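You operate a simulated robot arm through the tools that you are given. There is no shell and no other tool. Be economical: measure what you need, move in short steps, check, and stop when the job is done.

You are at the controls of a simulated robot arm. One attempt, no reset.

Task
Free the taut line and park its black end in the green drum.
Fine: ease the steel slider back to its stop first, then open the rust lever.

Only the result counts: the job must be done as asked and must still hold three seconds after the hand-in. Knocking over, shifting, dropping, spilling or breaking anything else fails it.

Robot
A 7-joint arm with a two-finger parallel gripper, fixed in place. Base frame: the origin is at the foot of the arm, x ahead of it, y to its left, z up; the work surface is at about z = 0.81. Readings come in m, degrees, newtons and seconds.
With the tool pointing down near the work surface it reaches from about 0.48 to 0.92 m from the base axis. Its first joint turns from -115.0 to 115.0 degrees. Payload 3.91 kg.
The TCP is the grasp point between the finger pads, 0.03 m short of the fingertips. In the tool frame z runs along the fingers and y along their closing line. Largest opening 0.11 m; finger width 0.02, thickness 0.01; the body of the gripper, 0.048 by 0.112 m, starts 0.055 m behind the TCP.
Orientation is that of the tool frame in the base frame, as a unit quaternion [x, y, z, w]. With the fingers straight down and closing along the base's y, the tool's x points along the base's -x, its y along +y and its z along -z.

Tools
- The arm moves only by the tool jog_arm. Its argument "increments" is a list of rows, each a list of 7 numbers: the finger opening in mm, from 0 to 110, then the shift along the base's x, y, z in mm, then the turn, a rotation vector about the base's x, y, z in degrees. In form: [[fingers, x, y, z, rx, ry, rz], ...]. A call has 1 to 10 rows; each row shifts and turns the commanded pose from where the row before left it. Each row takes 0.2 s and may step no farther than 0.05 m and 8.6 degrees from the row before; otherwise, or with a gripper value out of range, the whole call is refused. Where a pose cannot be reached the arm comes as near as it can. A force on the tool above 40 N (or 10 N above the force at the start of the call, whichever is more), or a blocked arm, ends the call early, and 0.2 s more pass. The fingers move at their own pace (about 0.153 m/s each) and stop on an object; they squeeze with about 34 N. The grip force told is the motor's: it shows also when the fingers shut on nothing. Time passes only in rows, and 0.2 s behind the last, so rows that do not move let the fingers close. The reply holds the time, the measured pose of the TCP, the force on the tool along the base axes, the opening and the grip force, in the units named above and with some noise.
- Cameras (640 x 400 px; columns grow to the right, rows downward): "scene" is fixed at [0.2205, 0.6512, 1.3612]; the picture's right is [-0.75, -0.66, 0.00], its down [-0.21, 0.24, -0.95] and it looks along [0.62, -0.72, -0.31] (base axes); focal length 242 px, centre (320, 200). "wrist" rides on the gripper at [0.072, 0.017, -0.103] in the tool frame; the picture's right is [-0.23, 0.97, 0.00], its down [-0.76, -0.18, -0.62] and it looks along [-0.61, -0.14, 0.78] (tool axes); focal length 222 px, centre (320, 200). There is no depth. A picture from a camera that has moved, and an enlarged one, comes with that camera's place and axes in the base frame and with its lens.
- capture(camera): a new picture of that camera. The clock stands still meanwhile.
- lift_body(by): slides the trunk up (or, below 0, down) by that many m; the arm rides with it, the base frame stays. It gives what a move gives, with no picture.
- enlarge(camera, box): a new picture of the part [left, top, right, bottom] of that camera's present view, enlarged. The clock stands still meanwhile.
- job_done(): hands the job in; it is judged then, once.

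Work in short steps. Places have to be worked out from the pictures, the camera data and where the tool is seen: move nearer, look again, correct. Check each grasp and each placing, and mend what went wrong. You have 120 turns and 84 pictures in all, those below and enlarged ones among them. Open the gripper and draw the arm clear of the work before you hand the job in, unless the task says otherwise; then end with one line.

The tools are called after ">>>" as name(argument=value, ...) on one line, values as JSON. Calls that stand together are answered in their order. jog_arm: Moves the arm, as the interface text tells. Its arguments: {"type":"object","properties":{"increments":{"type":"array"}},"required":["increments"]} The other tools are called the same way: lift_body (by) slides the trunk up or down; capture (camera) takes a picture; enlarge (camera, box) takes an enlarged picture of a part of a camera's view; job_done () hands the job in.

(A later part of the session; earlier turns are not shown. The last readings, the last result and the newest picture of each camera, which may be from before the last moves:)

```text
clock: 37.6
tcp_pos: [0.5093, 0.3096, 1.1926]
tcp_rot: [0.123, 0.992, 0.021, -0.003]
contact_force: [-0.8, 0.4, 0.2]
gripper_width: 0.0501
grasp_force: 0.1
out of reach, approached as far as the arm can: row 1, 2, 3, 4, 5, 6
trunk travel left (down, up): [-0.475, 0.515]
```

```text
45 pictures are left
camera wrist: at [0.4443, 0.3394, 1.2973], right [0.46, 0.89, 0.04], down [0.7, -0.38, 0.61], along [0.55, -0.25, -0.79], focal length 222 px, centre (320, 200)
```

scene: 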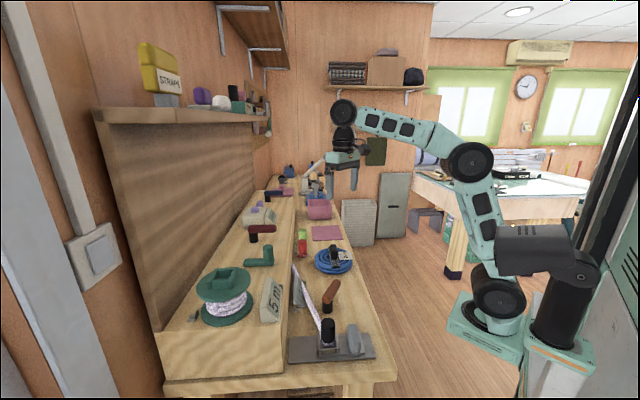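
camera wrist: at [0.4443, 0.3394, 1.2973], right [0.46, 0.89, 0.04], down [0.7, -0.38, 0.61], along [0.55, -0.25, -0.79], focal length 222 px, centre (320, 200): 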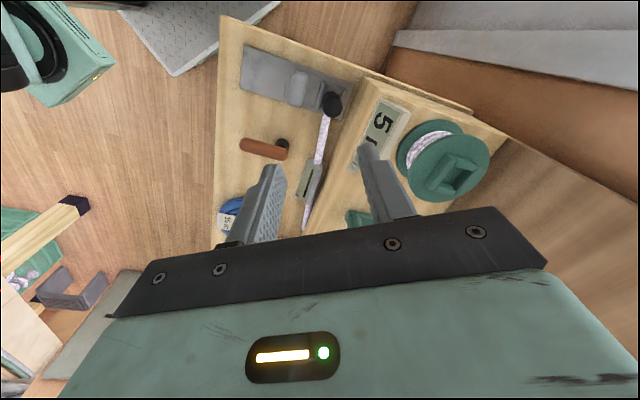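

The arm ran out of reach high up, so I'll raise the trunk and then reposition near the drum.

>>> lift_body(by=0.15)

>>> jog_arm(increments=[[50, 0, 0, 0, 0, 0, 0]])

```text
clock: 39.4
tcp_pos: [0.5106, 0.309, 1.3421]
tcp_rot: [0.123, 0.992, 0.02, -0.004]
contact_force: [1.3, 0.1, 0.5]
gripper_width: 0.05
grasp_force: 0.1
trunk travel left (down, up): [-0.625, 0.365]
```

```text
clock: 39.8
tcp_pos: [0.5089, 0.3091, 1.3417]
tcp_rot: [0.123, 0.992, 0.019, -0.003]
contact_force: [0.3, 0.1, 0.2]
gripper_width: 0.0501
grasp_force: 0.0
trunk travel left (down, up): [-0.625, 0.365]
```

Now I'll correct the tilt and approach the viewing pose for the drum.

>>> jog_arm(increments=[[50, 15, 30, -40, -2.2, 0, 0], [50, 15, 30, -40, 0, 0, 7], [50, 15, 30, -40, 0, 0, 7], [50, 10, 25, -20, 0, 0, 0], [50, 0, 0, 0, 0, 0, 0]])

>>> capture(camera="wrist")

```text
refused: row 1 steps farther than a row can; nothing moved
```

```text
44 pictures are left
camera wrist: at [0.4444, 0.3395, 1.4473], right [0.46, 0.89, 0.04], down [0.7, -0.38, 0.61], along [0.55, -0.25, -0.79], focal length 222 px, centre (320, 200)
```

wrist: 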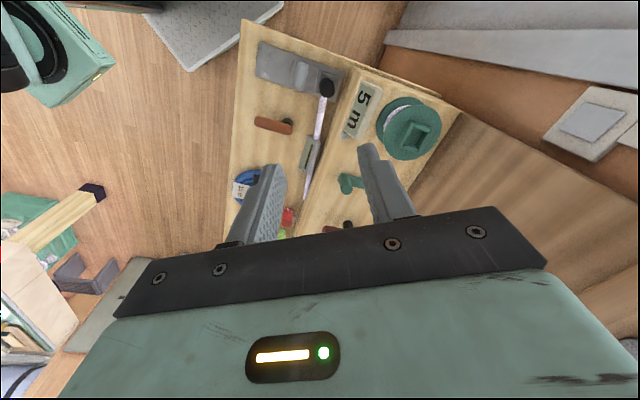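

Row 1 was over the length limit, so I'll use smaller rows.

>>> jog_arm(increments=[[50, 10, 25, -30, -2.2, 0, 0], [50, 10, 25, -30, 0, 0, 7], [50, 10, 25, -30, 0, 0, 7], [50, 10, 25, -30, 0, 0, 0], [50, 10, 20, -30, 0, 0, 0], [50, 0, 0, 0, 0, 0, 0]])

>>> capture(camera="wrist")

```text
clock: 41.2
tcp_pos: [0.5554, 0.4231, 1.1854]
tcp_rot: [0.0, 1.0, 0.001, -0.001]
contact_force: [-0.4, -0.2, -0.4]
gripper_width: 0.0502
grasp_force: 0.1
out of reach, approached as far as the arm can: row 4, 5
trunk travel left (down, up): [-0.625, 0.365]
```

```text
43 pictures are left
camera wrist: at [0.4837, 0.4406, 1.2892], right [0.23, 0.97, 0.0], down [0.76, -0.18, 0.62], along [0.6, -0.14, -0.78], focal length 222 px, centre (320, 200)
```

wrist: 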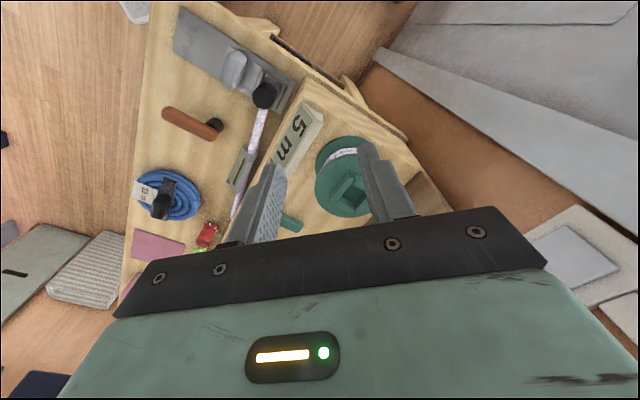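

The drum is visible between the fingers. Enlarging its socket.

>>> enlarge(camera="wrist", box=[280, 110, 440, 230])

>>> enlarge(camera="scene", box=[180, 255, 280, 335])

```text
3.33 times, centred on (360, 170) of wrist
camera zoom: at [0.4837, 0.4406, 1.2892], right [0.23, 0.97, 0.0], down [0.76, -0.18, 0.62], along [0.6, -0.14, -0.78], focal length 740 px, centre (187, 300)
```

zoom: 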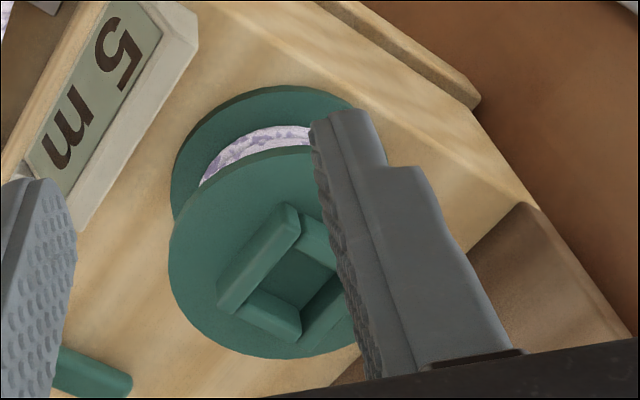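

```text
5.00 times, centred on (230, 295) of scene
camera zoom: at [0.2205, 0.6512, 1.3612], right [-0.75, -0.66, 0.0], down [-0.21, 0.24, -0.95], along [0.62, -0.72, -0.31], focal length 1211 px, centre (770, -275)
```

zoom: 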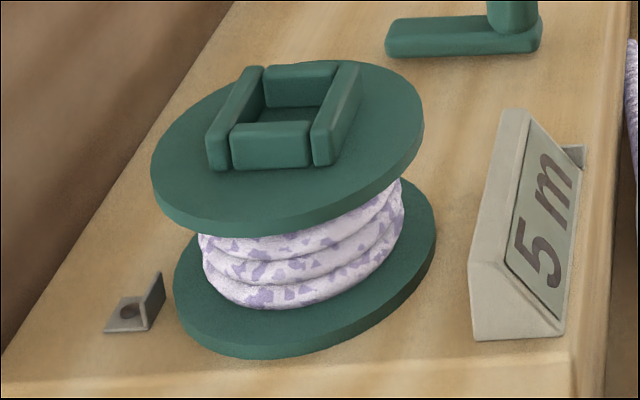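

The socket is a square box on top of the drum, aligned with the bench axes, its top centre at about (0.688, 0.442, 1.027). I'll go back above the plug, now near (0.551, 0.327), with the tool at 45°, then lower the trunk.

>>> jog_arm(increments=[[60, -4, -16, 0, 0, 0, -7.5], [60, -2, -16, 0, 0, 0, -7.5], [60, 0, -16, 0, 0, 0, -7.5], [60, 0, -16, 0, 0, 0, -7.5], [60, 0, -16, 0, 0, 0, -7.5], [60, 0, -16, 0, 0, 0, -7.5], [60, 0, 0, 0, 0, 0, 0]])

>>> lift_body(by=-0.15)

>>> capture(camera="wrist")

```text
clock: 42.8
tcp_pos: [0.5494, 0.326, 1.1885]
tcp_rot: [0.385, 0.923, 0.002, -0.001]
contact_force: [-0.1, 0.9, 0.8]
gripper_width: 0.06
grasp_force: 0.0
trunk travel left (down, up): [-0.625, 0.365]
```

```text
clock: 44.5
tcp_pos: [0.5494, 0.3268, 1.039]
tcp_rot: [0.385, 0.923, 0.002, -0.002]
contact_force: [-0.5, -0.4, 1.4]
gripper_width: 0.0598
grasp_force: 0.0
trunk travel left (down, up): [-0.475, 0.515]
```

```text
40 pictures are left
camera wrist: at [0.5105, 0.3902, 1.1427], right [0.85, 0.53, 0.0], down [0.41, -0.67, 0.62], along [0.33, -0.53, -0.78], focal length 222 px, centre (320, 200)
```

wrist: 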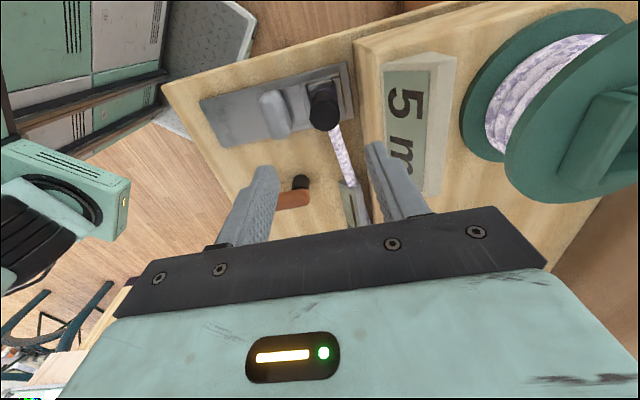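

The plug lies ahead of the fingers. I'll enlarge both views to locate its top.

>>> enlarge(camera="wrist", box=[250, 50, 410, 150])

>>> enlarge(camera="scene", box=[290, 290, 380, 365])

```text
4.00 times, centred on (330, 100) of wrist
camera zoom: at [0.5105, 0.3902, 1.1427], right [0.85, 0.53, 0.0], down [0.41, -0.67, 0.62], along [0.33, -0.53, -0.78], focal length 888 px, centre (280, 600)
```

zoom: 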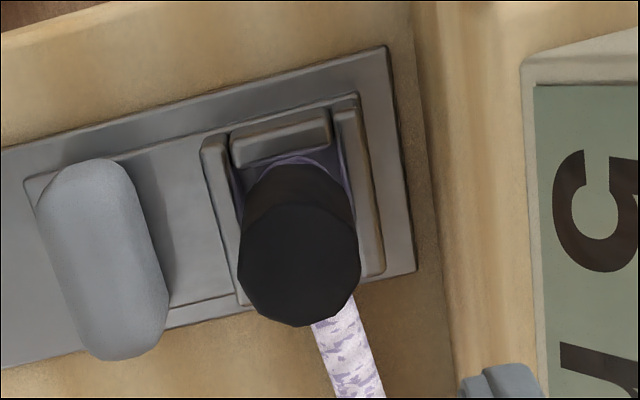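

```text
5.33 times, centred on (335, 328) of scene
camera zoom: at [0.2205, 0.6512, 1.3612], right [-0.75, -0.66, 0.0], down [-0.21, 0.24, -0.95], along [0.62, -0.72, -0.31], focal length 1292 px, centre (240, -480)
```

zoom: 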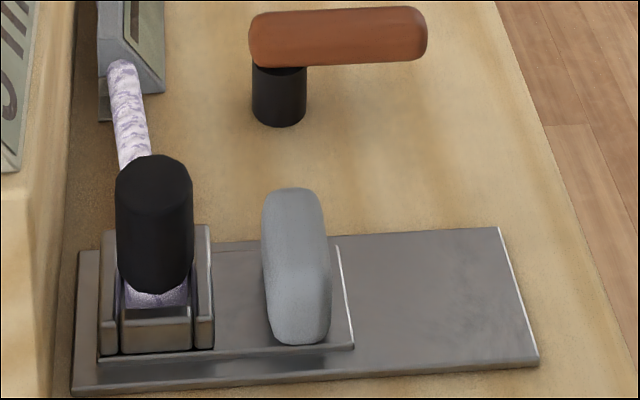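

The plug cap is about 36 mm across, centred near (0.555, 0.322), with its top at z ≈ 0.885–0.9. Gripping across the bench could hit the "5 m" sign, so I'll turn the tool 90° to close along the bench's length.

>>> jog_arm(increments=[[70, 0, 0, 0, 0, 0, 8.5], [70, 0, 0, 0, 0, 0, 8.5], [70, 0, 0, 0, 0, 0, 8.5], [70, 0, 0, 0, 0, 0, 8.5], [70, 0, 0, 0, 0, 0, 8.5], [70, 0, 0, 0, 0, 0, 8.5], [70, 0, 0, 0, 0, 0, 8.5], [70, 0, 0, 0, 0, 0, 8.5], [70, 0, 0, 0, 0, 0, 8.5], [70, 0, 0, 0, 0, 0, 8.5]])

>>> jog_arm(increments=[[70, 3, -2, -20, 0, 0, 5], [70, 2, -2, -30, 0, 0, 0], [70, 0, 0, -30, 0, 0, 0], [70, 0, 0, 0, 0, 0, 0]])

>>> capture(camera="wrist")

>>> enlarge(camera="scene", box=[270, 270, 390, 370])

```text
clock: 46.7
tcp_pos: [0.5489, 0.3261, 1.0396]
tcp_rot: [-0.343, 0.939, 0.0, -0.002]
contact_force: [0.4, 0.9, -0.7]
gripper_width: 0.07
grasp_force: 0.0
trunk travel left (down, up): [-0.475, 0.515]
```

```text
clock: 47.7
tcp_pos: [0.5538, 0.3222, 0.9579]
tcp_rot: [-0.382, 0.924, 0.001, -0.002]
contact_force: [-0.3, 0.4, -0.6]
gripper_width: 0.0702
grasp_force: 0.1
trunk travel left (down, up): [-0.475, 0.515]
```

```text
37 pictures are left
camera wrist: at [0.4917, 0.284, 1.0625], right [-0.53, 0.85, 0.0], down [0.67, 0.41, 0.62], along [0.53, 0.33, -0.78], focal length 222 px, centre (320, 200)
```

wrist: 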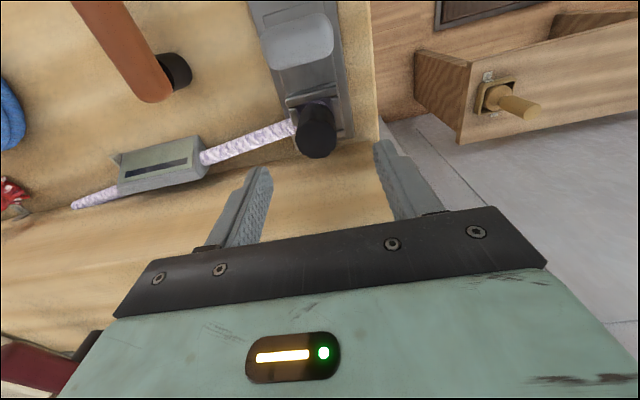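

```text
4.00 times, centred on (330, 320) of scene
camera zoom: at [0.2205, 0.6512, 1.3612], right [-0.75, -0.66, 0.0], down [-0.21, 0.24, -0.95], along [0.62, -0.72, -0.31], focal length 969 px, centre (280, -280)
```

zoom: 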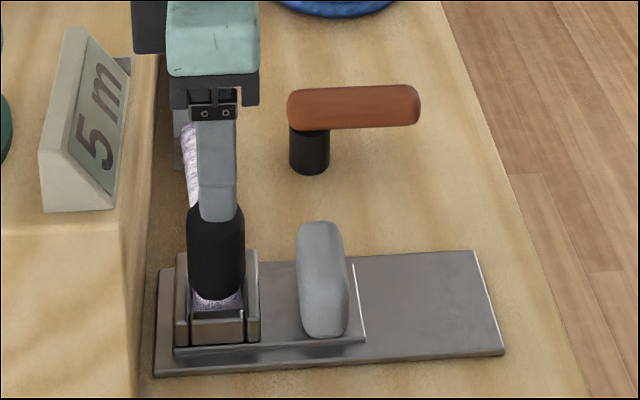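

The plug's position from this view is about (0.554, 0.320), matching the tool. Descending around it.

>>> jog_arm(increments=[[70, 0, -1, -25, 0, 0, 0], [70, 0, 0, -25, 0, 0, 0], [70, 0, 0, -18, 0, 0, 0], [70, 0, 0, 0, 0, 0, 0]])

>>> enlarge(camera="wrist", box=[190, 60, 470, 240])

>>> enlarge(camera="scene", box=[270, 270, 390, 370])

```text
clock: 48.7
tcp_pos: [0.5553, 0.3207, 0.8894]
tcp_rot: [-0.381, 0.925, 0.0, -0.002]
contact_force: [-0.1, -0.1, 0.3]
gripper_width: 0.0701
grasp_force: 0.0
trunk travel left (down, up): [-0.475, 0.515]
```

```text
2.22 times, centred on (330, 150) of wrist
camera zoom: at [0.4924, 0.2833, 0.9936], right [-0.53, 0.85, 0.0], down [0.67, 0.41, 0.62], along [0.53, 0.33, -0.78], focal length 494 px, centre (298, 311)
```

zoom: 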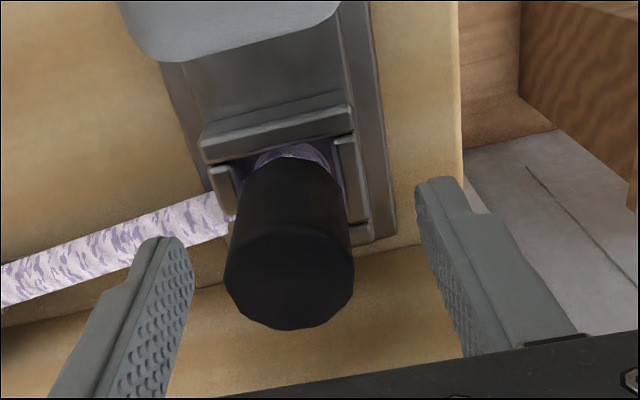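

```text
4.00 times, centred on (330, 320) of scene
camera zoom: at [0.2205, 0.6512, 1.3612], right [-0.75, -0.66, 0.0], down [-0.21, 0.24, -0.95], along [0.62, -0.72, -0.31], focal length 969 px, centre (280, -280)
```

zoom: 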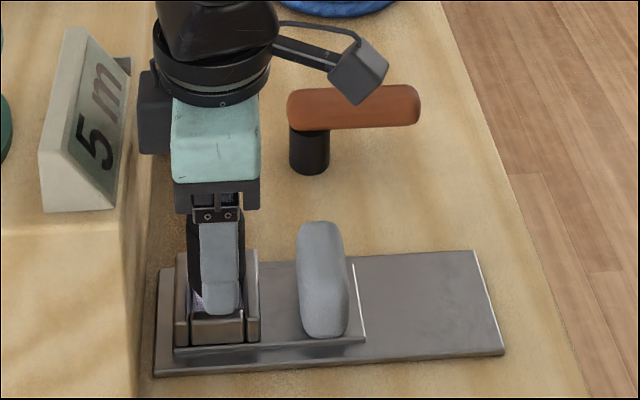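

The plug sits a few mm toward the far finger. I'll shift to centre and close.

>>> jog_arm(increments=[[60, 2, -2, 0, 0, 0, 0], [48, 0, 0, 0, 0, 0, 0], [40, 0, 0, 0, 0, 0, 0], [30, 0, 0, 0, 0, 0, 0], [25, 0, 0, 0, 0, 0, 0], [25, 0, 0, 0, 0, 0, 0]])

>>> enlarge(camera="wrist", box=[190, 60, 470, 240])

```text
clock: 50.1
tcp_pos: [0.5572, 0.3184, 0.8915]
tcp_rot: [-0.381, 0.924, 0.0, -0.002]
contact_force: [0.2, -0.7, 1.0]
gripper_width: 0.0344
grasp_force: 34.0
trunk travel left (down, up): [-0.475, 0.515]
```

```text
2.22 times, centred on (330, 150) of wrist
camera zoom: at [0.4941, 0.281, 0.9944], right [-0.53, 0.85, 0.0], down [0.67, 0.41, 0.62], along [0.53, 0.33, -0.78], focal length 494 px, centre (298, 311)
```

zoom: 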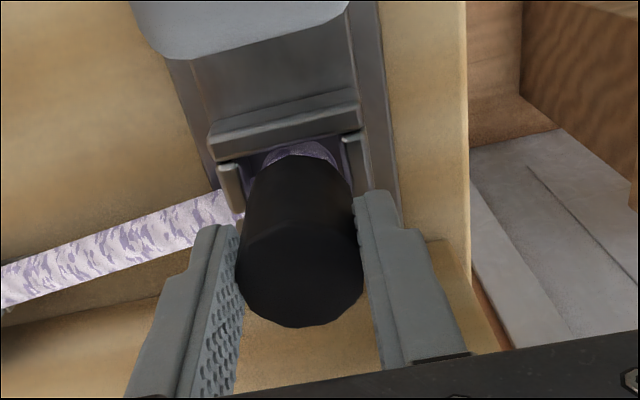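

Gripped at 34 mm with no side load. A gentle test lift comes next.

>>> jog_arm(increments=[[25, 0, 0, 4, 0, 0, 0], [25, 0, 0, 4, 0, 0, 0], [25, 0, 0, 4, 0, 0, 0], [25, 0, 0, 0, 0, 0, 0]])

>>> enlarge(camera="scene", box=[270, 270, 390, 370])

```text
clock: 51.1
tcp_pos: [0.5567, 0.3185, 0.9016]
tcp_rot: [-0.381, 0.924, 0.001, -0.001]
contact_force: [-0.5, -0.4, -1.5]
gripper_width: 0.0344
grasp_force: 33.7
trunk travel left (down, up): [-0.475, 0.515]
```

```text
4.00 times, centred on (330, 320) of scene
camera zoom: at [0.2205, 0.6512, 1.3612], right [-0.75, -0.66, 0.0], down [-0.21, 0.24, -0.95], along [0.62, -0.72, -0.31], focal length 969 px, centre (280, -280)
```

zoom: 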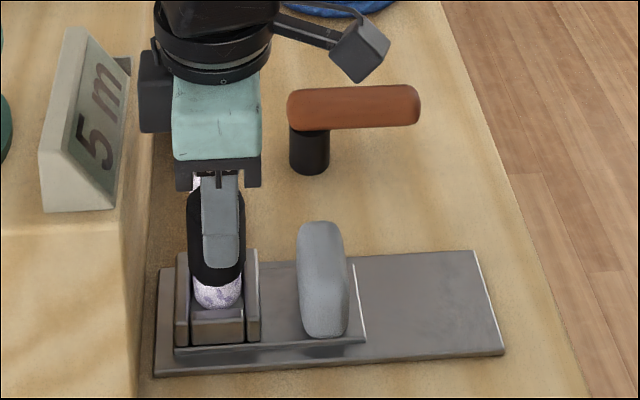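

It lifts freely with only 1.5 N load. Continuing up and watching the force.

>>> jog_arm(increments=[[25, 0, 0, 8, 0, 0, 0], [25, 0, 0, 10, 0, 0, 0], [25, 0, 0, 12, 0, 0, 0], [25, 0, 0, 15, 0, 0, 0], [25, 0, 0, 15, 0, 0, 0], [25, 0, 0, 0, 0, 0, 0]])

>>> enlarge(camera="scene", box=[250, 220, 390, 370])

>>> capture(camera="wrist")

```text
clock: 52.5
tcp_pos: [0.556, 0.3209, 0.9635]
tcp_rot: [-0.382, 0.924, 0.0, -0.003]
contact_force: [-0.9, -0.8, 0.5]
gripper_width: 0.0344
grasp_force: 34.0
trunk travel left (down, up): [-0.475, 0.515]
```

```text
2.67 times, centred on (320, 295) of scene
camera zoom: at [0.2205, 0.6512, 1.3612], right [-0.75, -0.66, 0.0], down [-0.21, 0.24, -0.95], along [0.62, -0.72, -0.31], focal length 646 px, centre (320, -53)
```

zoom: 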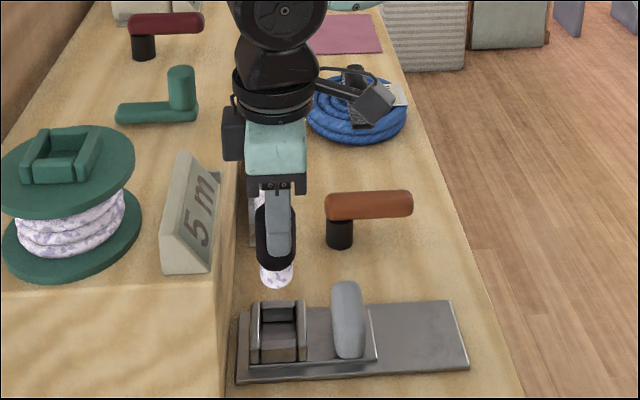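

```text
30 pictures are left
camera wrist: at [0.4939, 0.2811, 1.0679], right [-0.53, 0.85, 0.0], down [0.67, 0.41, 0.62], along [0.53, 0.33, -0.78], focal length 222 px, centre (320, 200)
```

wrist: 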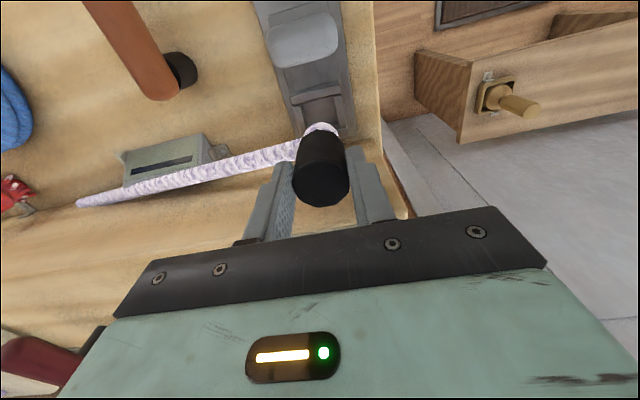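

The plug is free, with a rope-coloured stem below the cap, and the slider stayed put. I'll lift with the trunk so that the drum is within comfortable reach.

>>> lift_body(by=0.1)

>>> lift_body(by=0.1)

>>> capture(camera="scene")

```text
clock: 53.9
tcp_pos: [0.5554, 0.3199, 1.0637]
tcp_rot: [-0.382, 0.924, 0.001, -0.002]
contact_force: [0.2, 0.5, -2.0]
gripper_width: 0.0344
grasp_force: 33.8
trunk travel left (down, up): [-0.575, 0.415]
```

```text
clock: 55.2
tcp_pos: [0.556, 0.319, 1.1635]
tcp_rot: [-0.381, 0.925, 0.0, -0.002]
contact_force: [0.8, -0.2, 0.2]
gripper_width: 0.0345
grasp_force: 34.1
trunk travel left (down, up): [-0.675, 0.315]
```

```text
29 pictures are left
```

scene: 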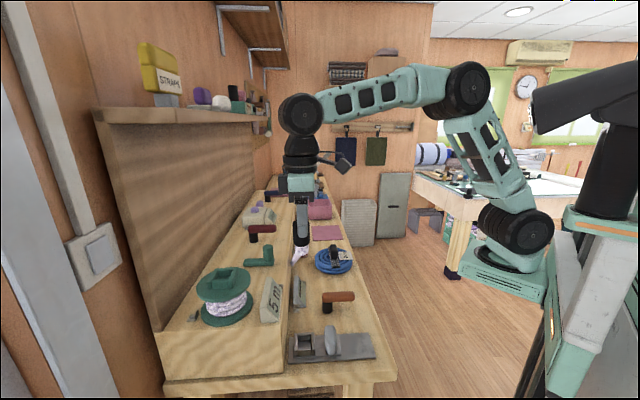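

All clear, so I'll carry the plug above the drum's socket.

>>> jog_arm(increments=[[25, 22, 20.5, 0, 0, 0, 0], [25, 22, 20.5, 0, 0, 0, 0], [25, 22, 20.5, 0, 0, 0, 0], [25, 22, 20.5, 0, 0, 0, 0], [25, 22, 20.5, 0, 0, 0, 0], [25, 22, 20.5, 0, 0, 0, 0], [25, 0, 0, 0, 0, 0, 0]])

>>> capture(camera="wrist")

>>> enlarge(camera="scene", box=[170, 200, 330, 330])

```text
clock: 56.8
tcp_pos: [0.6492, 0.4, 1.1527]
tcp_rot: [-0.382, 0.924, 0.0, -0.002]
contact_force: [0.3, -0.5, -1.8]
gripper_width: 0.0343
grasp_force: 34.0
out of reach, approached as far as the arm can: row 5, 6
trunk travel left (down, up): [-0.675, 0.315]
```

```text
28 pictures are left
camera wrist: at [0.5874, 0.3632, 1.2569], right [-0.53, 0.85, 0.0], down [0.67, 0.41, 0.62], along [0.53, 0.33, -0.78], focal length 222 px, centre (320, 200)
```

wrist: 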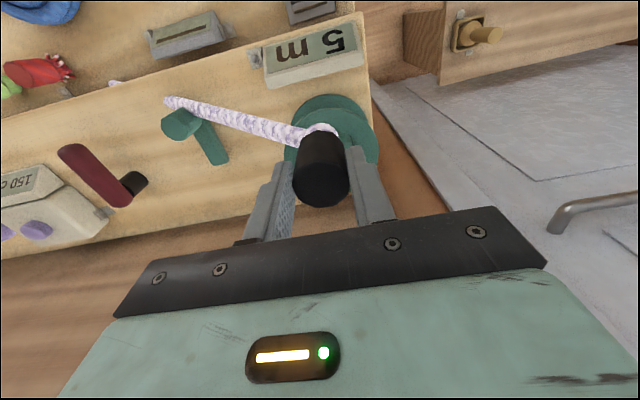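

```text
3.08 times, centred on (250, 265) of scene
camera zoom: at [0.2205, 0.6512, 1.3612], right [-0.75, -0.66, 0.0], down [-0.21, 0.24, -0.95], along [0.62, -0.72, -0.31], focal length 745 px, centre (535, 0)
```

zoom: 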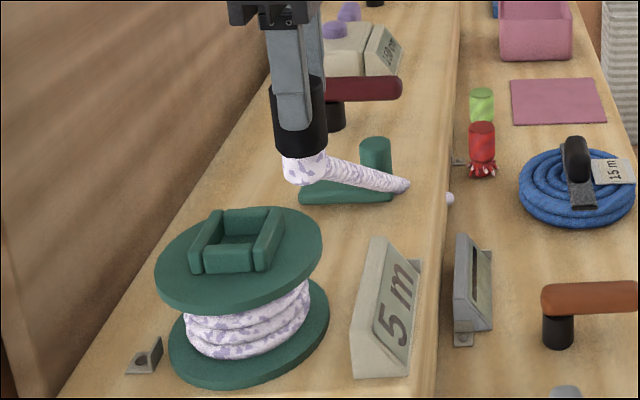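

The reach limit at this height needs a higher trunk. I'll raise it 0.2 m and then come back down over the drum.

>>> lift_body(by=0.1)

>>> jog_arm(increments=[[25, 0, 0, -20, 0, 0, 0], [25, 0, 0, -25, 0, 0, 0], [25, 0, 0, -25, 0, 0, 0], [25, 0, 0, 0, 0, 0, 0]])

>>> lift_body(by=0.1)

>>> jog_arm(increments=[[25, 0, 0, -30, 0, 0, 0], [25, 0, 0, -30, 0, 0, 0], [25, 0, 0, -30, 0, 0, 0], [25, 0, 0, 0, 0, 0, 0]])

```text
clock: 58.1
tcp_pos: [0.6501, 0.4012, 1.2527]
tcp_rot: [-0.381, 0.925, -0.001, -0.001]
contact_force: [-0.4, 0.2, 0.0]
gripper_width: 0.0345
grasp_force: 33.9
trunk travel left (down, up): [-0.775, 0.215]
```

```text
clock: 59.1
tcp_pos: [0.6504, 0.4006, 1.1832]
tcp_rot: [-0.381, 0.925, 0.0, -0.003]
contact_force: [-0.6, 0.4, -0.7]
gripper_width: 0.0347
grasp_force: 34.0
trunk travel left (down, up): [-0.775, 0.215]
```

```text
clock: 60.4
tcp_pos: [0.6502, 0.4013, 1.2834]
tcp_rot: [-0.381, 0.925, 0.0, -0.001]
contact_force: [-0.4, -0.3, -0.7]
gripper_width: 0.0342
grasp_force: 33.3
trunk travel left (down, up): [-0.875, 0.115]
```

```text
clock: 61.4
tcp_pos: [0.6506, 0.4032, 1.1941]
tcp_rot: [-0.381, 0.925, -0.001, -0.002]
contact_force: [0.5, -0.4, -0.6]
gripper_width: 0.0343
grasp_force: 34.5
trunk travel left (down, up): [-0.875, 0.115]
```

Now I'll move over the socket at z ≈ 1.13 (stem bottom ≈ 1.065).

>>> jog_arm(increments=[[25, 12, 13, -14, 0, 0, 0], [25, 13, 13, -15, 0, 0, 0], [25, 12, 13, -15, 0, 0, 0], [25, 0, 0, -20, 0, 0, 0], [25, 0, 0, 0, 0, 0, 0]])

>>> capture(camera="wrist")

>>> enlarge(camera="scene", box=[180, 220, 290, 330])

```text
clock: 62.8
tcp_pos: [0.673, 0.4268, 1.1638]
tcp_rot: [-0.382, 0.924, 0.008, 0.012]
contact_force: [-4.1, -4.4, -2.1]
gripper_width: 0.0345
grasp_force: 33.7
out of reach, approached as far as the arm can: row 3
trunk travel left (down, up): [-0.875, 0.115]
stopped in row 5: the arm was blocked; the commanded pose is now the measured one
```

```text
26 pictures are left
camera wrist: at [0.6081, 0.3857, 1.2656], right [-0.53, 0.85, 0.01], down [0.65, 0.4, 0.64], along [0.54, 0.35, -0.77], focal length 222 px, centre (320, 200)
```

wrist: 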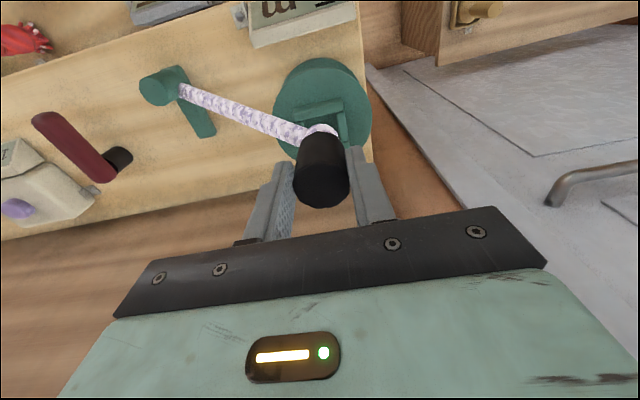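

```text
3.64 times, centred on (235, 275) of scene
camera zoom: at [0.2205, 0.6512, 1.3612], right [-0.75, -0.66, 0.0], down [-0.21, 0.24, -0.95], along [0.62, -0.72, -0.31], focal length 881 px, centre (629, -73)
```

zoom: 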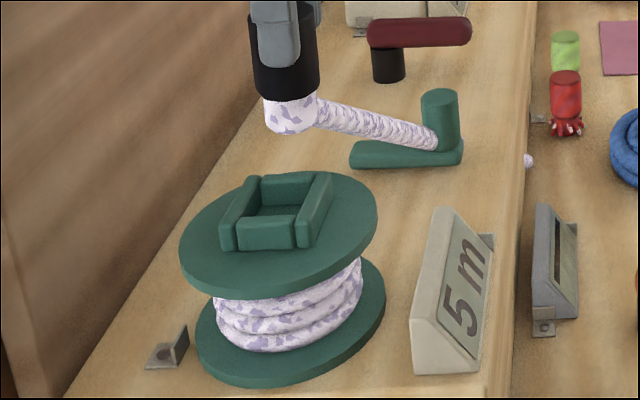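

The arm reports being blocked. I'll look at the full scene to see what's touching.

>>> capture(camera="scene")

>>> enlarge(camera="wrist", box=[120, 40, 420, 230])

```text
24 pictures are left
```

scene: 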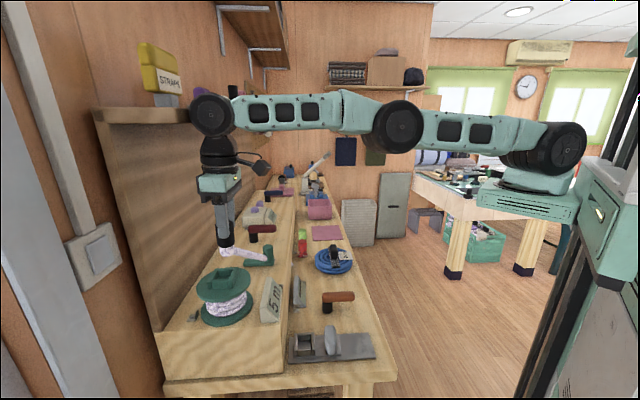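

```text
2.11 times, centred on (270, 135) of wrist
camera zoom: at [0.6081, 0.3857, 1.2656], right [-0.53, 0.85, 0.01], down [0.65, 0.4, 0.64], along [0.54, 0.35, -0.77], focal length 468 px, centre (425, 337)
```

zoom: 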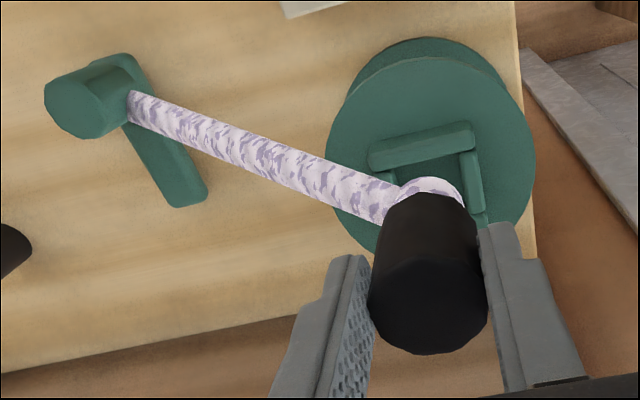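

The wrist is close to the wall shelf, which may be the obstruction. Enlarging that area.

>>> enlarge(camera="scene", box=[90, 70, 290, 200])

```text
3.08 times, centred on (190, 135) of scene
camera zoom: at [0.2205, 0.6512, 1.3612], right [-0.75, -0.66, 0.0], down [-0.21, 0.24, -0.95], along [0.62, -0.72, -0.31], focal length 745 px, centre (720, 400)
```

zoom: 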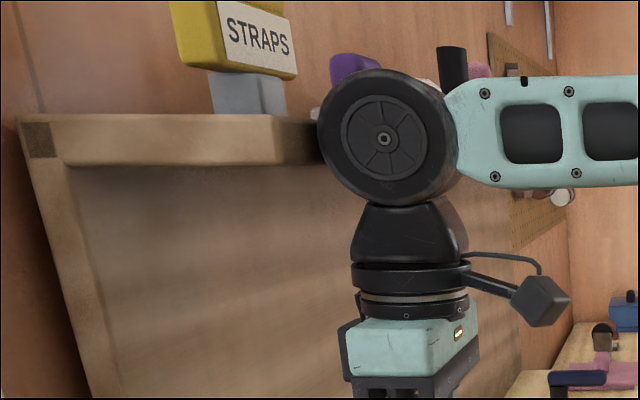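

The arm's wrist is against the shelf front (shelf z ≈ 1.357–1.381, wrist hub at TCP+0.21). I'll back off, level the tool and descend to TCP ≈ 1.105. Then I can go in under the shelf.

>>> jog_arm(increments=[[25, -10, -10, 0, -0.7, 0.45, 0], [25, -12, -12, 0, -0.7, 0.45, 0], [25, -5, -5, -15, 0, 0, 0], [25, 0, 0, -22, 0, 0, 0], [25, 0, 0, -22, 0, 0, 0], [25, 0, 0, 0, 0, 0, 0]])

>>> enlarge(camera="scene", box=[150, 80, 310, 330])

```text
clock: 64.2
tcp_pos: [0.6711, 0.4397, 1.0942]
tcp_rot: [-0.383, 0.924, -0.004, -0.006]
contact_force: [0.5, -0.5, -0.7]
gripper_width: 0.0346
grasp_force: 34.4
out of reach, approached as far as the arm can: row 1, 2, 3
trunk travel left (down, up): [-0.875, 0.115]
```

```text
1.60 times, centred on (230, 205) of scene
camera zoom: at [0.2205, 0.6512, 1.3612], right [-0.75, -0.66, 0.0], down [-0.21, 0.24, -0.95], along [0.62, -0.72, -0.31], focal length 388 px, centre (464, 192)
```

zoom: 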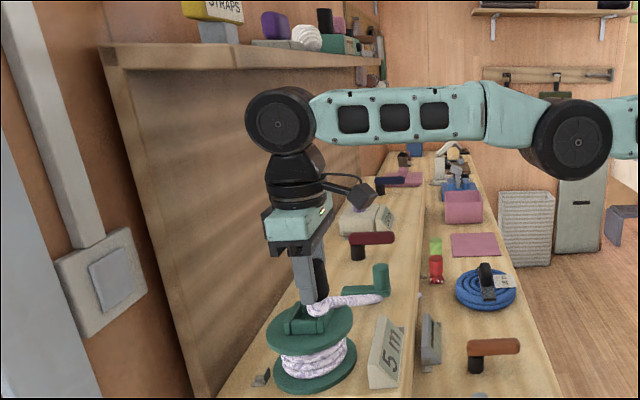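

I'm now lower than the shelf, with the stem close to the socket. I'll check precisely where it is relative to the walls.

>>> enlarge(camera="scene", box=[190, 240, 270, 300])

>>> enlarge(camera="wrist", box=[220, 60, 420, 210])

```text
6.67 times, centred on (230, 270) of scene
camera zoom: at [0.2205, 0.6512, 1.3612], right [-0.75, -0.66, 0.0], down [-0.21, 0.24, -0.95], along [0.62, -0.72, -0.31], focal length 1615 px, centre (920, -267)
```

zoom: 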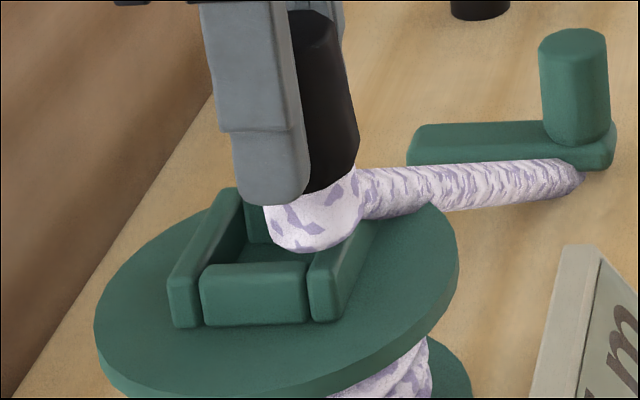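

```text
2.67 times, centred on (320, 135) of wrist
camera zoom: at [0.6107, 0.4014, 1.1995], right [-0.53, 0.85, 0.0], down [0.67, 0.42, 0.61], along [0.52, 0.32, -0.79], focal length 592 px, centre (320, 373)
```

zoom: 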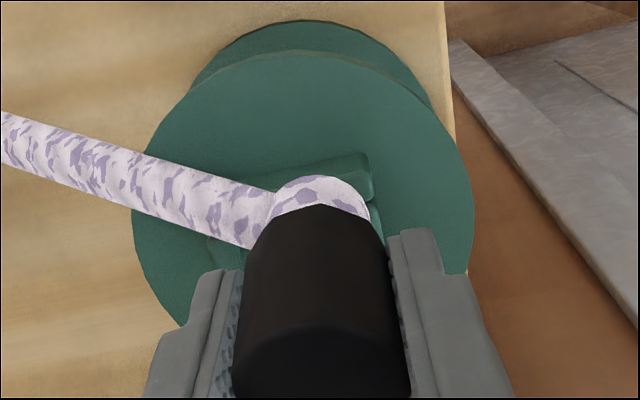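

The stem bottom is just above the wall tops, and needs about 13 mm toward the back wall and 7 mm along the bench. Before moving, I'll take one still row to verify the pose has settled.

>>> jog_arm(increments=[[25, 0, 0, 0, 0, 0, 0], [25, 0, 0, 0, 0, 0, 0]])

```text
clock: 64.8
tcp_pos: [0.6694, 0.4437, 1.0955]
tcp_rot: [-0.385, 0.923, -0.003, -0.004]
contact_force: [0.8, 0.5, 0.1]
gripper_width: 0.0347
grasp_force: 33.9
trunk travel left (down, up): [-0.875, 0.115]
```

The pose is still drifting slowly. I'll wait a bit more to see where it settles.

>>> jog_arm(increments=[[25, 0, 0, 0, 0, 0, 0], [25, 0, 0, 0, 0, 0, 0], [25, 0, 0, 0, 0, 0, 0], [25, 0, 0, 0, 0, 0, 0]])

>>> capture(camera="scene")

```text
clock: 65.8
tcp_pos: [0.6692, 0.4432, 1.0974]
tcp_rot: [-0.385, 0.923, -0.003, -0.005]
contact_force: [0.1, 0.0, -0.5]
gripper_width: 0.0344
grasp_force: 33.8
trunk travel left (down, up): [-0.875, 0.115]
```

```text
18 pictures are left
```

scene: 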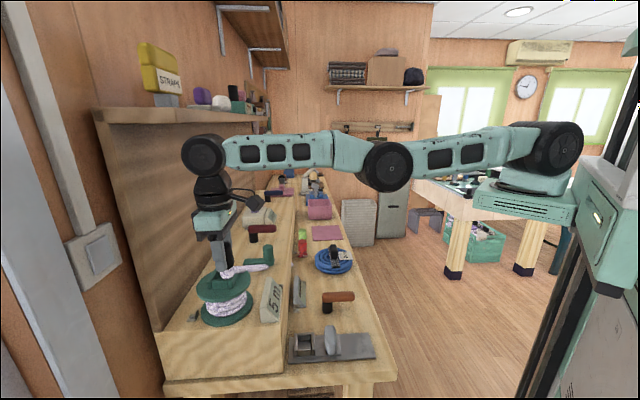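

The pose has settled at (0.669, 0.443, 1.097). I'll make a small move toward the socket with levelling and see how it responds.

>>> jog_arm(increments=[[25, 3, 0, 1, 0.4, -0.3, 0], [25, 3, 0, 1, 0, 0, 0], [25, 0, 0, 0, 0, 0, 0]])

```text
clock: 66.6
tcp_pos: [0.6757, 0.4424, 1.0975]
tcp_rot: [-0.384, 0.923, 0.0, 0.0]
contact_force: [0.0, 0.1, -1.3]
gripper_width: 0.0347
grasp_force: 34.3
trunk travel left (down, up): [-0.875, 0.115]
```

It responds accurately and is level again. Moving the rest of the way to (0.685, 0.444).

>>> jog_arm(increments=[[25, 3, 0.5, 1, 0, 0, 0], [25, 3, 0.5, 1, 0, 0, 0], [25, 3.3, 0.6, 0, 0, 0, 0], [25, 0, 0, 0, 0, 0, 0]])

>>> enlarge(camera="scene", box=[190, 240, 270, 300])

>>> enlarge(camera="wrist", box=[220, 60, 420, 210])

```text
clock: 67.6
tcp_pos: [0.6777, 0.4436, 1.0985]
tcp_rot: [-0.384, 0.923, 0.0, 0.0]
contact_force: [1.2, 0.2, -0.1]
gripper_width: 0.0347
grasp_force: 34.6
out of reach, approached as far as the arm can: row 2
trunk travel left (down, up): [-0.875, 0.115]
```

```text
6.67 times, centred on (230, 270) of scene
camera zoom: at [0.2205, 0.6512, 1.3612], right [-0.75, -0.66, 0.0], down [-0.21, 0.24, -0.95], along [0.62, -0.72, -0.31], focal length 1615 px, centre (920, -267)
```

zoom: 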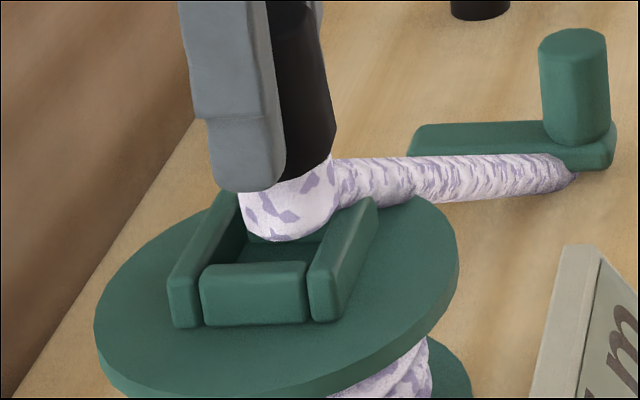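

```text
2.67 times, centred on (320, 135) of wrist
camera zoom: at [0.6152, 0.4043, 1.2029], right [-0.53, 0.85, 0.0], down [0.66, 0.42, 0.62], along [0.53, 0.33, -0.78], focal length 592 px, centre (320, 373)
```

zoom: 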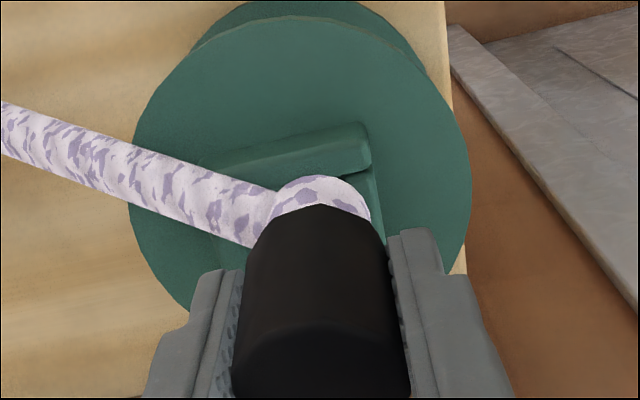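

The stem needs about 5 mm more toward the back, but the arm is near its reach limit here. I'll try the remaining move, raising slightly for clearance.

>>> jog_arm(increments=[[25, 0, 0, 1, 0, 0, 0], [25, 0, 0, 1, 0, 0, 0], [25, 0, 0, 0, 0, 0, 0]])

```text
clock: 68.4
tcp_pos: [0.6792, 0.4413, 1.1022]
tcp_rot: [-0.384, 0.923, 0.0, 0.0]
contact_force: [0.5, -0.4, 0.6]
gripper_width: 0.0349
grasp_force: 33.9
out of reach, approached as far as the arm can: row 1
trunk travel left (down, up): [-0.875, 0.115]
```

The limit is reach. I'll back out from under the shelf, raise the trunk 0.1 m, and lower again to the same height.

>>> jog_arm(increments=[[25, -8, -8, 6, 0, 0, 0], [25, -12, -12, 4, 0, 0, 0], [25, -15, -15, 0, 0, 0, 0], [25, -12, -12, 0, 0, 0, 0], [25, 0, 0, 0, 0, 0, 0], [25, 0, 0, 0, 0, 0, 0]])

```text
clock: 69.8
tcp_pos: [0.6323, 0.3938, 1.1124]
tcp_rot: [-0.384, 0.923, -0.001, 0.0]
contact_force: [-1.1, -0.5, 0.2]
gripper_width: 0.0347
grasp_force: 34.2
trunk travel left (down, up): [-0.875, 0.115]
```

>>> lift_body(by=0.1)

>>> jog_arm(increments=[[25, 0, 0, -30, 0, 0, 0], [25, 0, 0, -30, 0, 0, 0], [25, 0, 0, -30, 0, 0, 0], [25, 0, 0, -15, 0, 0, 0], [25, 0, 0, 0, 0, 0, 0], [25, 0, 0, 0, 0, 0, 0]])

```text
clock: 71.1
tcp_pos: [0.6321, 0.3941, 1.2123]
tcp_rot: [-0.384, 0.923, -0.001, 0.0]
contact_force: [-0.1, -0.5, -1.0]
gripper_width: 0.0345
grasp_force: 34.1
trunk travel left (down, up): [-0.975, 0.015]
```

```text
clock: 72.5
tcp_pos: [0.6316, 0.3951, 1.1065]
tcp_rot: [-0.384, 0.923, 0.0, 0.0]
contact_force: [-0.5, 0.1, -1.4]
gripper_width: 0.0344
grasp_force: 34.1
trunk travel left (down, up): [-0.975, 0.015]
```

No reach warnings now, so I'll approach the socket again under the shelf.

>>> jog_arm(increments=[[25, 12, 12, 0, 0, 0, 0], [25, 12, 12, 0, 0, 0, 0], [25, 12, 12, 0, 0, 0, 0], [25, 9, 9, 0, 0, 0, 0], [25, 6, 6, 0, 0, 0, 0], [25, 0, 0, 0, 0, 0, 0], [25, 0, 0, 0, 0, 0, 0]])

>>> enlarge(camera="scene", box=[190, 240, 270, 300])

```text
clock: 74.1
tcp_pos: [0.6771, 0.4366, 1.1094]
tcp_rot: [-0.384, 0.923, 0.001, 0.0]
contact_force: [-0.1, -0.6, -0.4]
gripper_width: 0.0345
grasp_force: 34.2
out of reach, approached as far as the arm can: row 5
trunk travel left (down, up): [-0.975, 0.015]
```

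```text
6.67 times, centred on (230, 270) of scene
camera zoom: at [0.2205, 0.6512, 1.3612], right [-0.75, -0.66, 0.0], down [-0.21, 0.24, -0.95], along [0.62, -0.72, -0.31], focal length 1615 px, centre (920, -267)
```

zoom: 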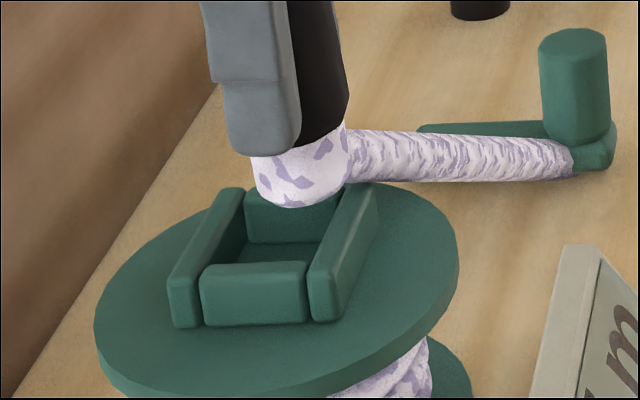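

Reach tops out at r ≈ 0.81 with the tool vertical, and I need about 0.816. Tilting the tool roughly 3° (fingers outward) gives the extra reach while keeping the plug nearly upright.

>>> jog_arm(increments=[[25, 0, 0, 0, 0.7, -1.1, 0], [25, 0, 0, 0, 0.6, -1.0, 0], [25, 0, 0, 0, 0.6, -1.0, 0], [25, 0, 0, 0, 0, 0, 0], [25, 0, 0, 0, 0, 0, 0]])

```text
clock: 75.3
tcp_pos: [0.6768, 0.4363, 1.1098]
tcp_rot: [-0.384, 0.923, 0.005, 0.032]
contact_force: [0.4, 0.4, -0.4]
gripper_width: 0.0347
grasp_force: 33.9
trunk travel left (down, up): [-0.975, 0.015]
```

The tilt is applied. Now I'll move the last few mm to centre over the socket.

>>> jog_arm(increments=[[25, 2, 4, 0, 0, 0, 0], [25, 2, 4, 0, 0, 0, 0], [25, 0, 0, -3, 0, 0, 0], [25, 0, 0, 0, 0, 0, 0], [25, 0, 0, 0, 0, 0, 0]])

>>> enlarge(camera="scene", box=[190, 240, 270, 300])

>>> enlarge(camera="wrist", box=[220, 60, 420, 210])

```text
clock: 76.5
tcp_pos: [0.681, 0.4446, 1.1063]
tcp_rot: [-0.385, 0.922, 0.006, 0.032]
contact_force: [-0.5, 0.4, -0.5]
gripper_width: 0.0344
grasp_force: 34.0
trunk travel left (down, up): [-0.975, 0.015]
```

```text
6.67 times, centred on (230, 270) of scene
camera zoom: at [0.2205, 0.6512, 1.3612], right [-0.75, -0.66, 0.0], down [-0.21, 0.24, -0.95], along [0.62, -0.72, -0.31], focal length 1615 px, centre (920, -267)
```

zoom: 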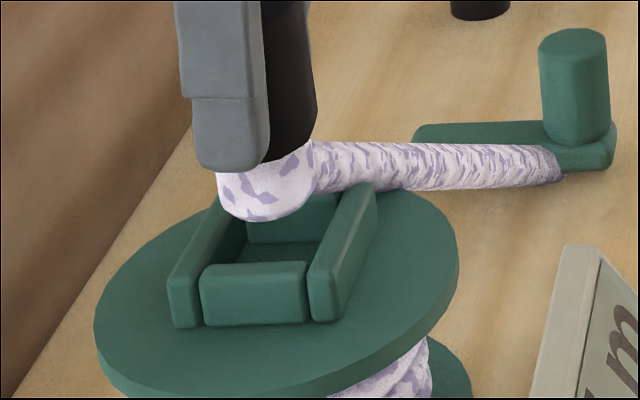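

```text
2.67 times, centred on (320, 135) of wrist
camera zoom: at [0.6127, 0.4027, 1.2047], right [-0.53, 0.85, 0.0], down [0.63, 0.39, 0.67], along [0.57, 0.36, -0.74], focal length 592 px, centre (320, 373)
```

zoom: 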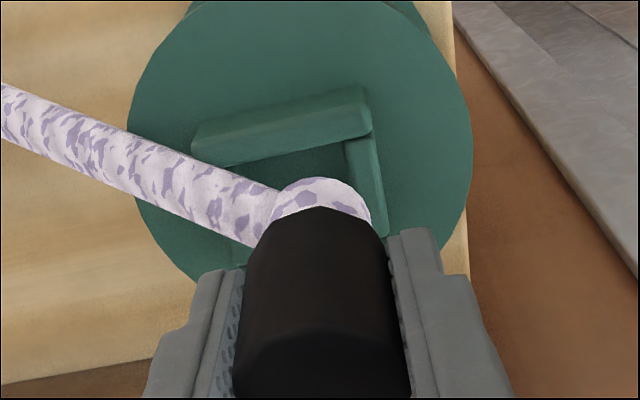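

The wrist view shows the socket centre about 5 mm further along the bench (+x−y), while across the bench it looks right. I'll shift and descend slowly with force checks.

>>> jog_arm(increments=[[25, 3.2, -3.2, 0, 0, 0, 0], [25, 0, 0, -4, 0, 0, 0], [25, 0, 0, -4, 0, 0, 0], [25, 0, 0, 0, 0, 0, 0]])

>>> enlarge(camera="scene", box=[190, 240, 270, 300])

>>> enlarge(camera="wrist", box=[220, 60, 420, 210])

```text
clock: 77.5
tcp_pos: [0.684, 0.4413, 1.0984]
tcp_rot: [-0.385, 0.922, 0.005, 0.032]
contact_force: [0.3, -0.2, -0.8]
gripper_width: 0.0348
grasp_force: 34.1
trunk travel left (down, up): [-0.975, 0.015]
```

```text
6.67 times, centred on (230, 270) of scene
camera zoom: at [0.2205, 0.6512, 1.3612], right [-0.75, -0.66, 0.0], down [-0.21, 0.24, -0.95], along [0.62, -0.72, -0.31], focal length 1615 px, centre (920, -267)
```

zoom: 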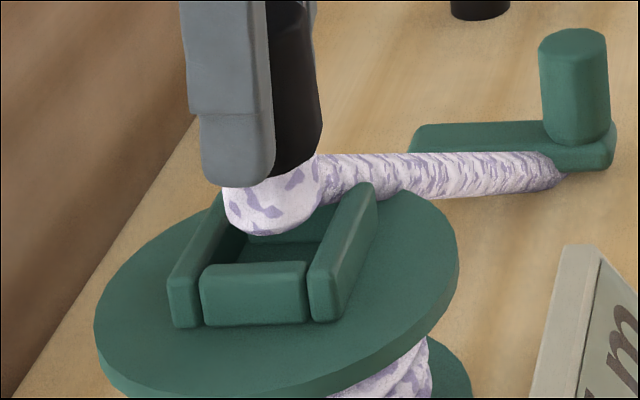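

```text
2.67 times, centred on (320, 135) of wrist
camera zoom: at [0.6157, 0.4001, 1.1968], right [-0.53, 0.85, 0.0], down [0.63, 0.39, 0.67], along [0.57, 0.36, -0.74], focal length 592 px, centre (320, 373)
```

zoom: 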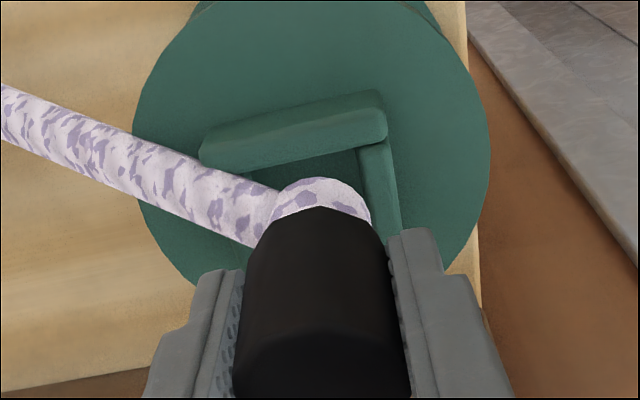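

It's now aligned along the bench. Descending in 3 mm steps with force monitoring.

>>> jog_arm(increments=[[25, 0, 0, -3, 0, 0, 0], [25, 0, 0, -3, 0, 0, 0], [25, 0, 0, -3, 0, 0, 0], [25, 0, 0, -3, 0, 0, 0], [25, 0, 0, 0, 0, 0, 0]])

>>> enlarge(camera="scene", box=[190, 240, 270, 300])

```text
clock: 78.7
tcp_pos: [0.6843, 0.442, 1.0902]
tcp_rot: [-0.385, 0.922, 0.006, 0.034]
contact_force: [-4.9, -6.8, 29.6]
gripper_width: 0.0349
grasp_force: 33.6
trunk travel left (down, up): [-0.975, 0.015]
```

```text
6.67 times, centred on (230, 270) of scene
camera zoom: at [0.2205, 0.6512, 1.3612], right [-0.75, -0.66, 0.0], down [-0.21, 0.24, -0.95], along [0.62, -0.72, -0.31], focal length 1615 px, centre (920, -267)
```

zoom: 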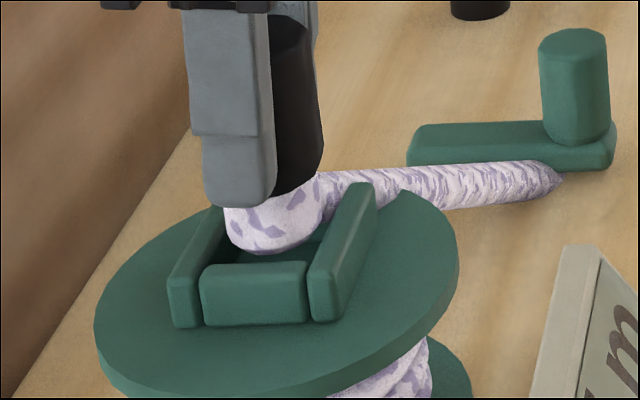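

Contact at 30 N: the stem bottom is on a wall top. The scene view suggests it's 2–4 mm too far along the bench, so I'll lift slightly, shift back 2 mm and retry.

>>> jog_arm(increments=[[25, 0, 0, 5, 0, 0, 0], [25, -1.6, 1.6, 0, 0, 0, 0], [25, 0, 0, -3, 0, 0, 0], [25, 0, 0, -3, 0, 0, 0], [25, 0, 0, -3, 0, 0, 0], [25, 0, 0, 0, 0, 0, 0]])

```text
clock: 79.9
tcp_pos: [0.6841, 0.4434, 1.0911]
tcp_rot: [-0.384, 0.923, 0.007, 0.037]
contact_force: [-1.3, -2.4, 10.3]
gripper_width: 0.0345
grasp_force: 33.9
trunk travel left (down, up): [-0.975, 0.015]
stopped in row 5: the force on the tool passed its limit (the readings are from after the stop); the commanded pose is now the measured one
```

Still on a wall top. I'll take one tight close-up from each camera to see which edge is in the way.

>>> enlarge(camera="scene", box=[205, 255, 245, 285])

>>> enlarge(camera="wrist", box=[280, 85, 360, 145])

```text
13.33 times, centred on (225, 270) of scene
camera zoom: at [0.2205, 0.6512, 1.3612], right [-0.75, -0.66, 0.0], down [-0.21, 0.24, -0.95], along [0.62, -0.72, -0.31], focal length 3230 px, centre (1587, -733)
```

zoom: 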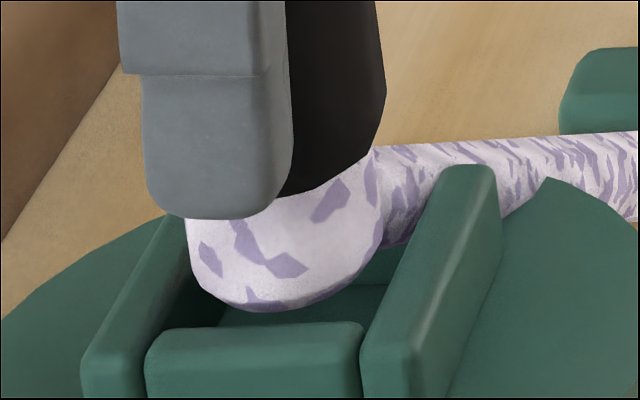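

```text
6.67 times, centred on (320, 115) of wrist
camera zoom: at [0.6153, 0.401, 1.1885], right [-0.53, 0.85, 0.0], down [0.62, 0.39, 0.68], along [0.58, 0.36, -0.73], focal length 1481 px, centre (320, 767)
```

zoom: 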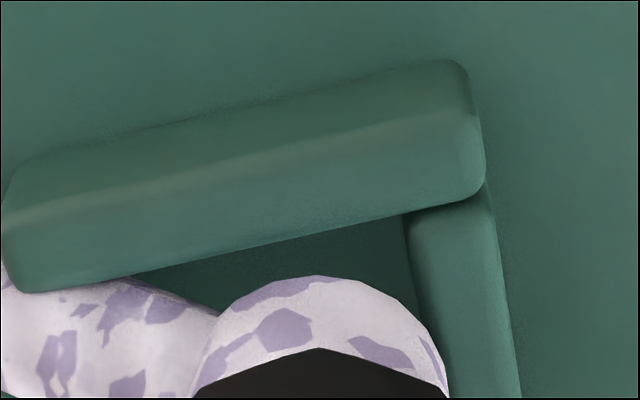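

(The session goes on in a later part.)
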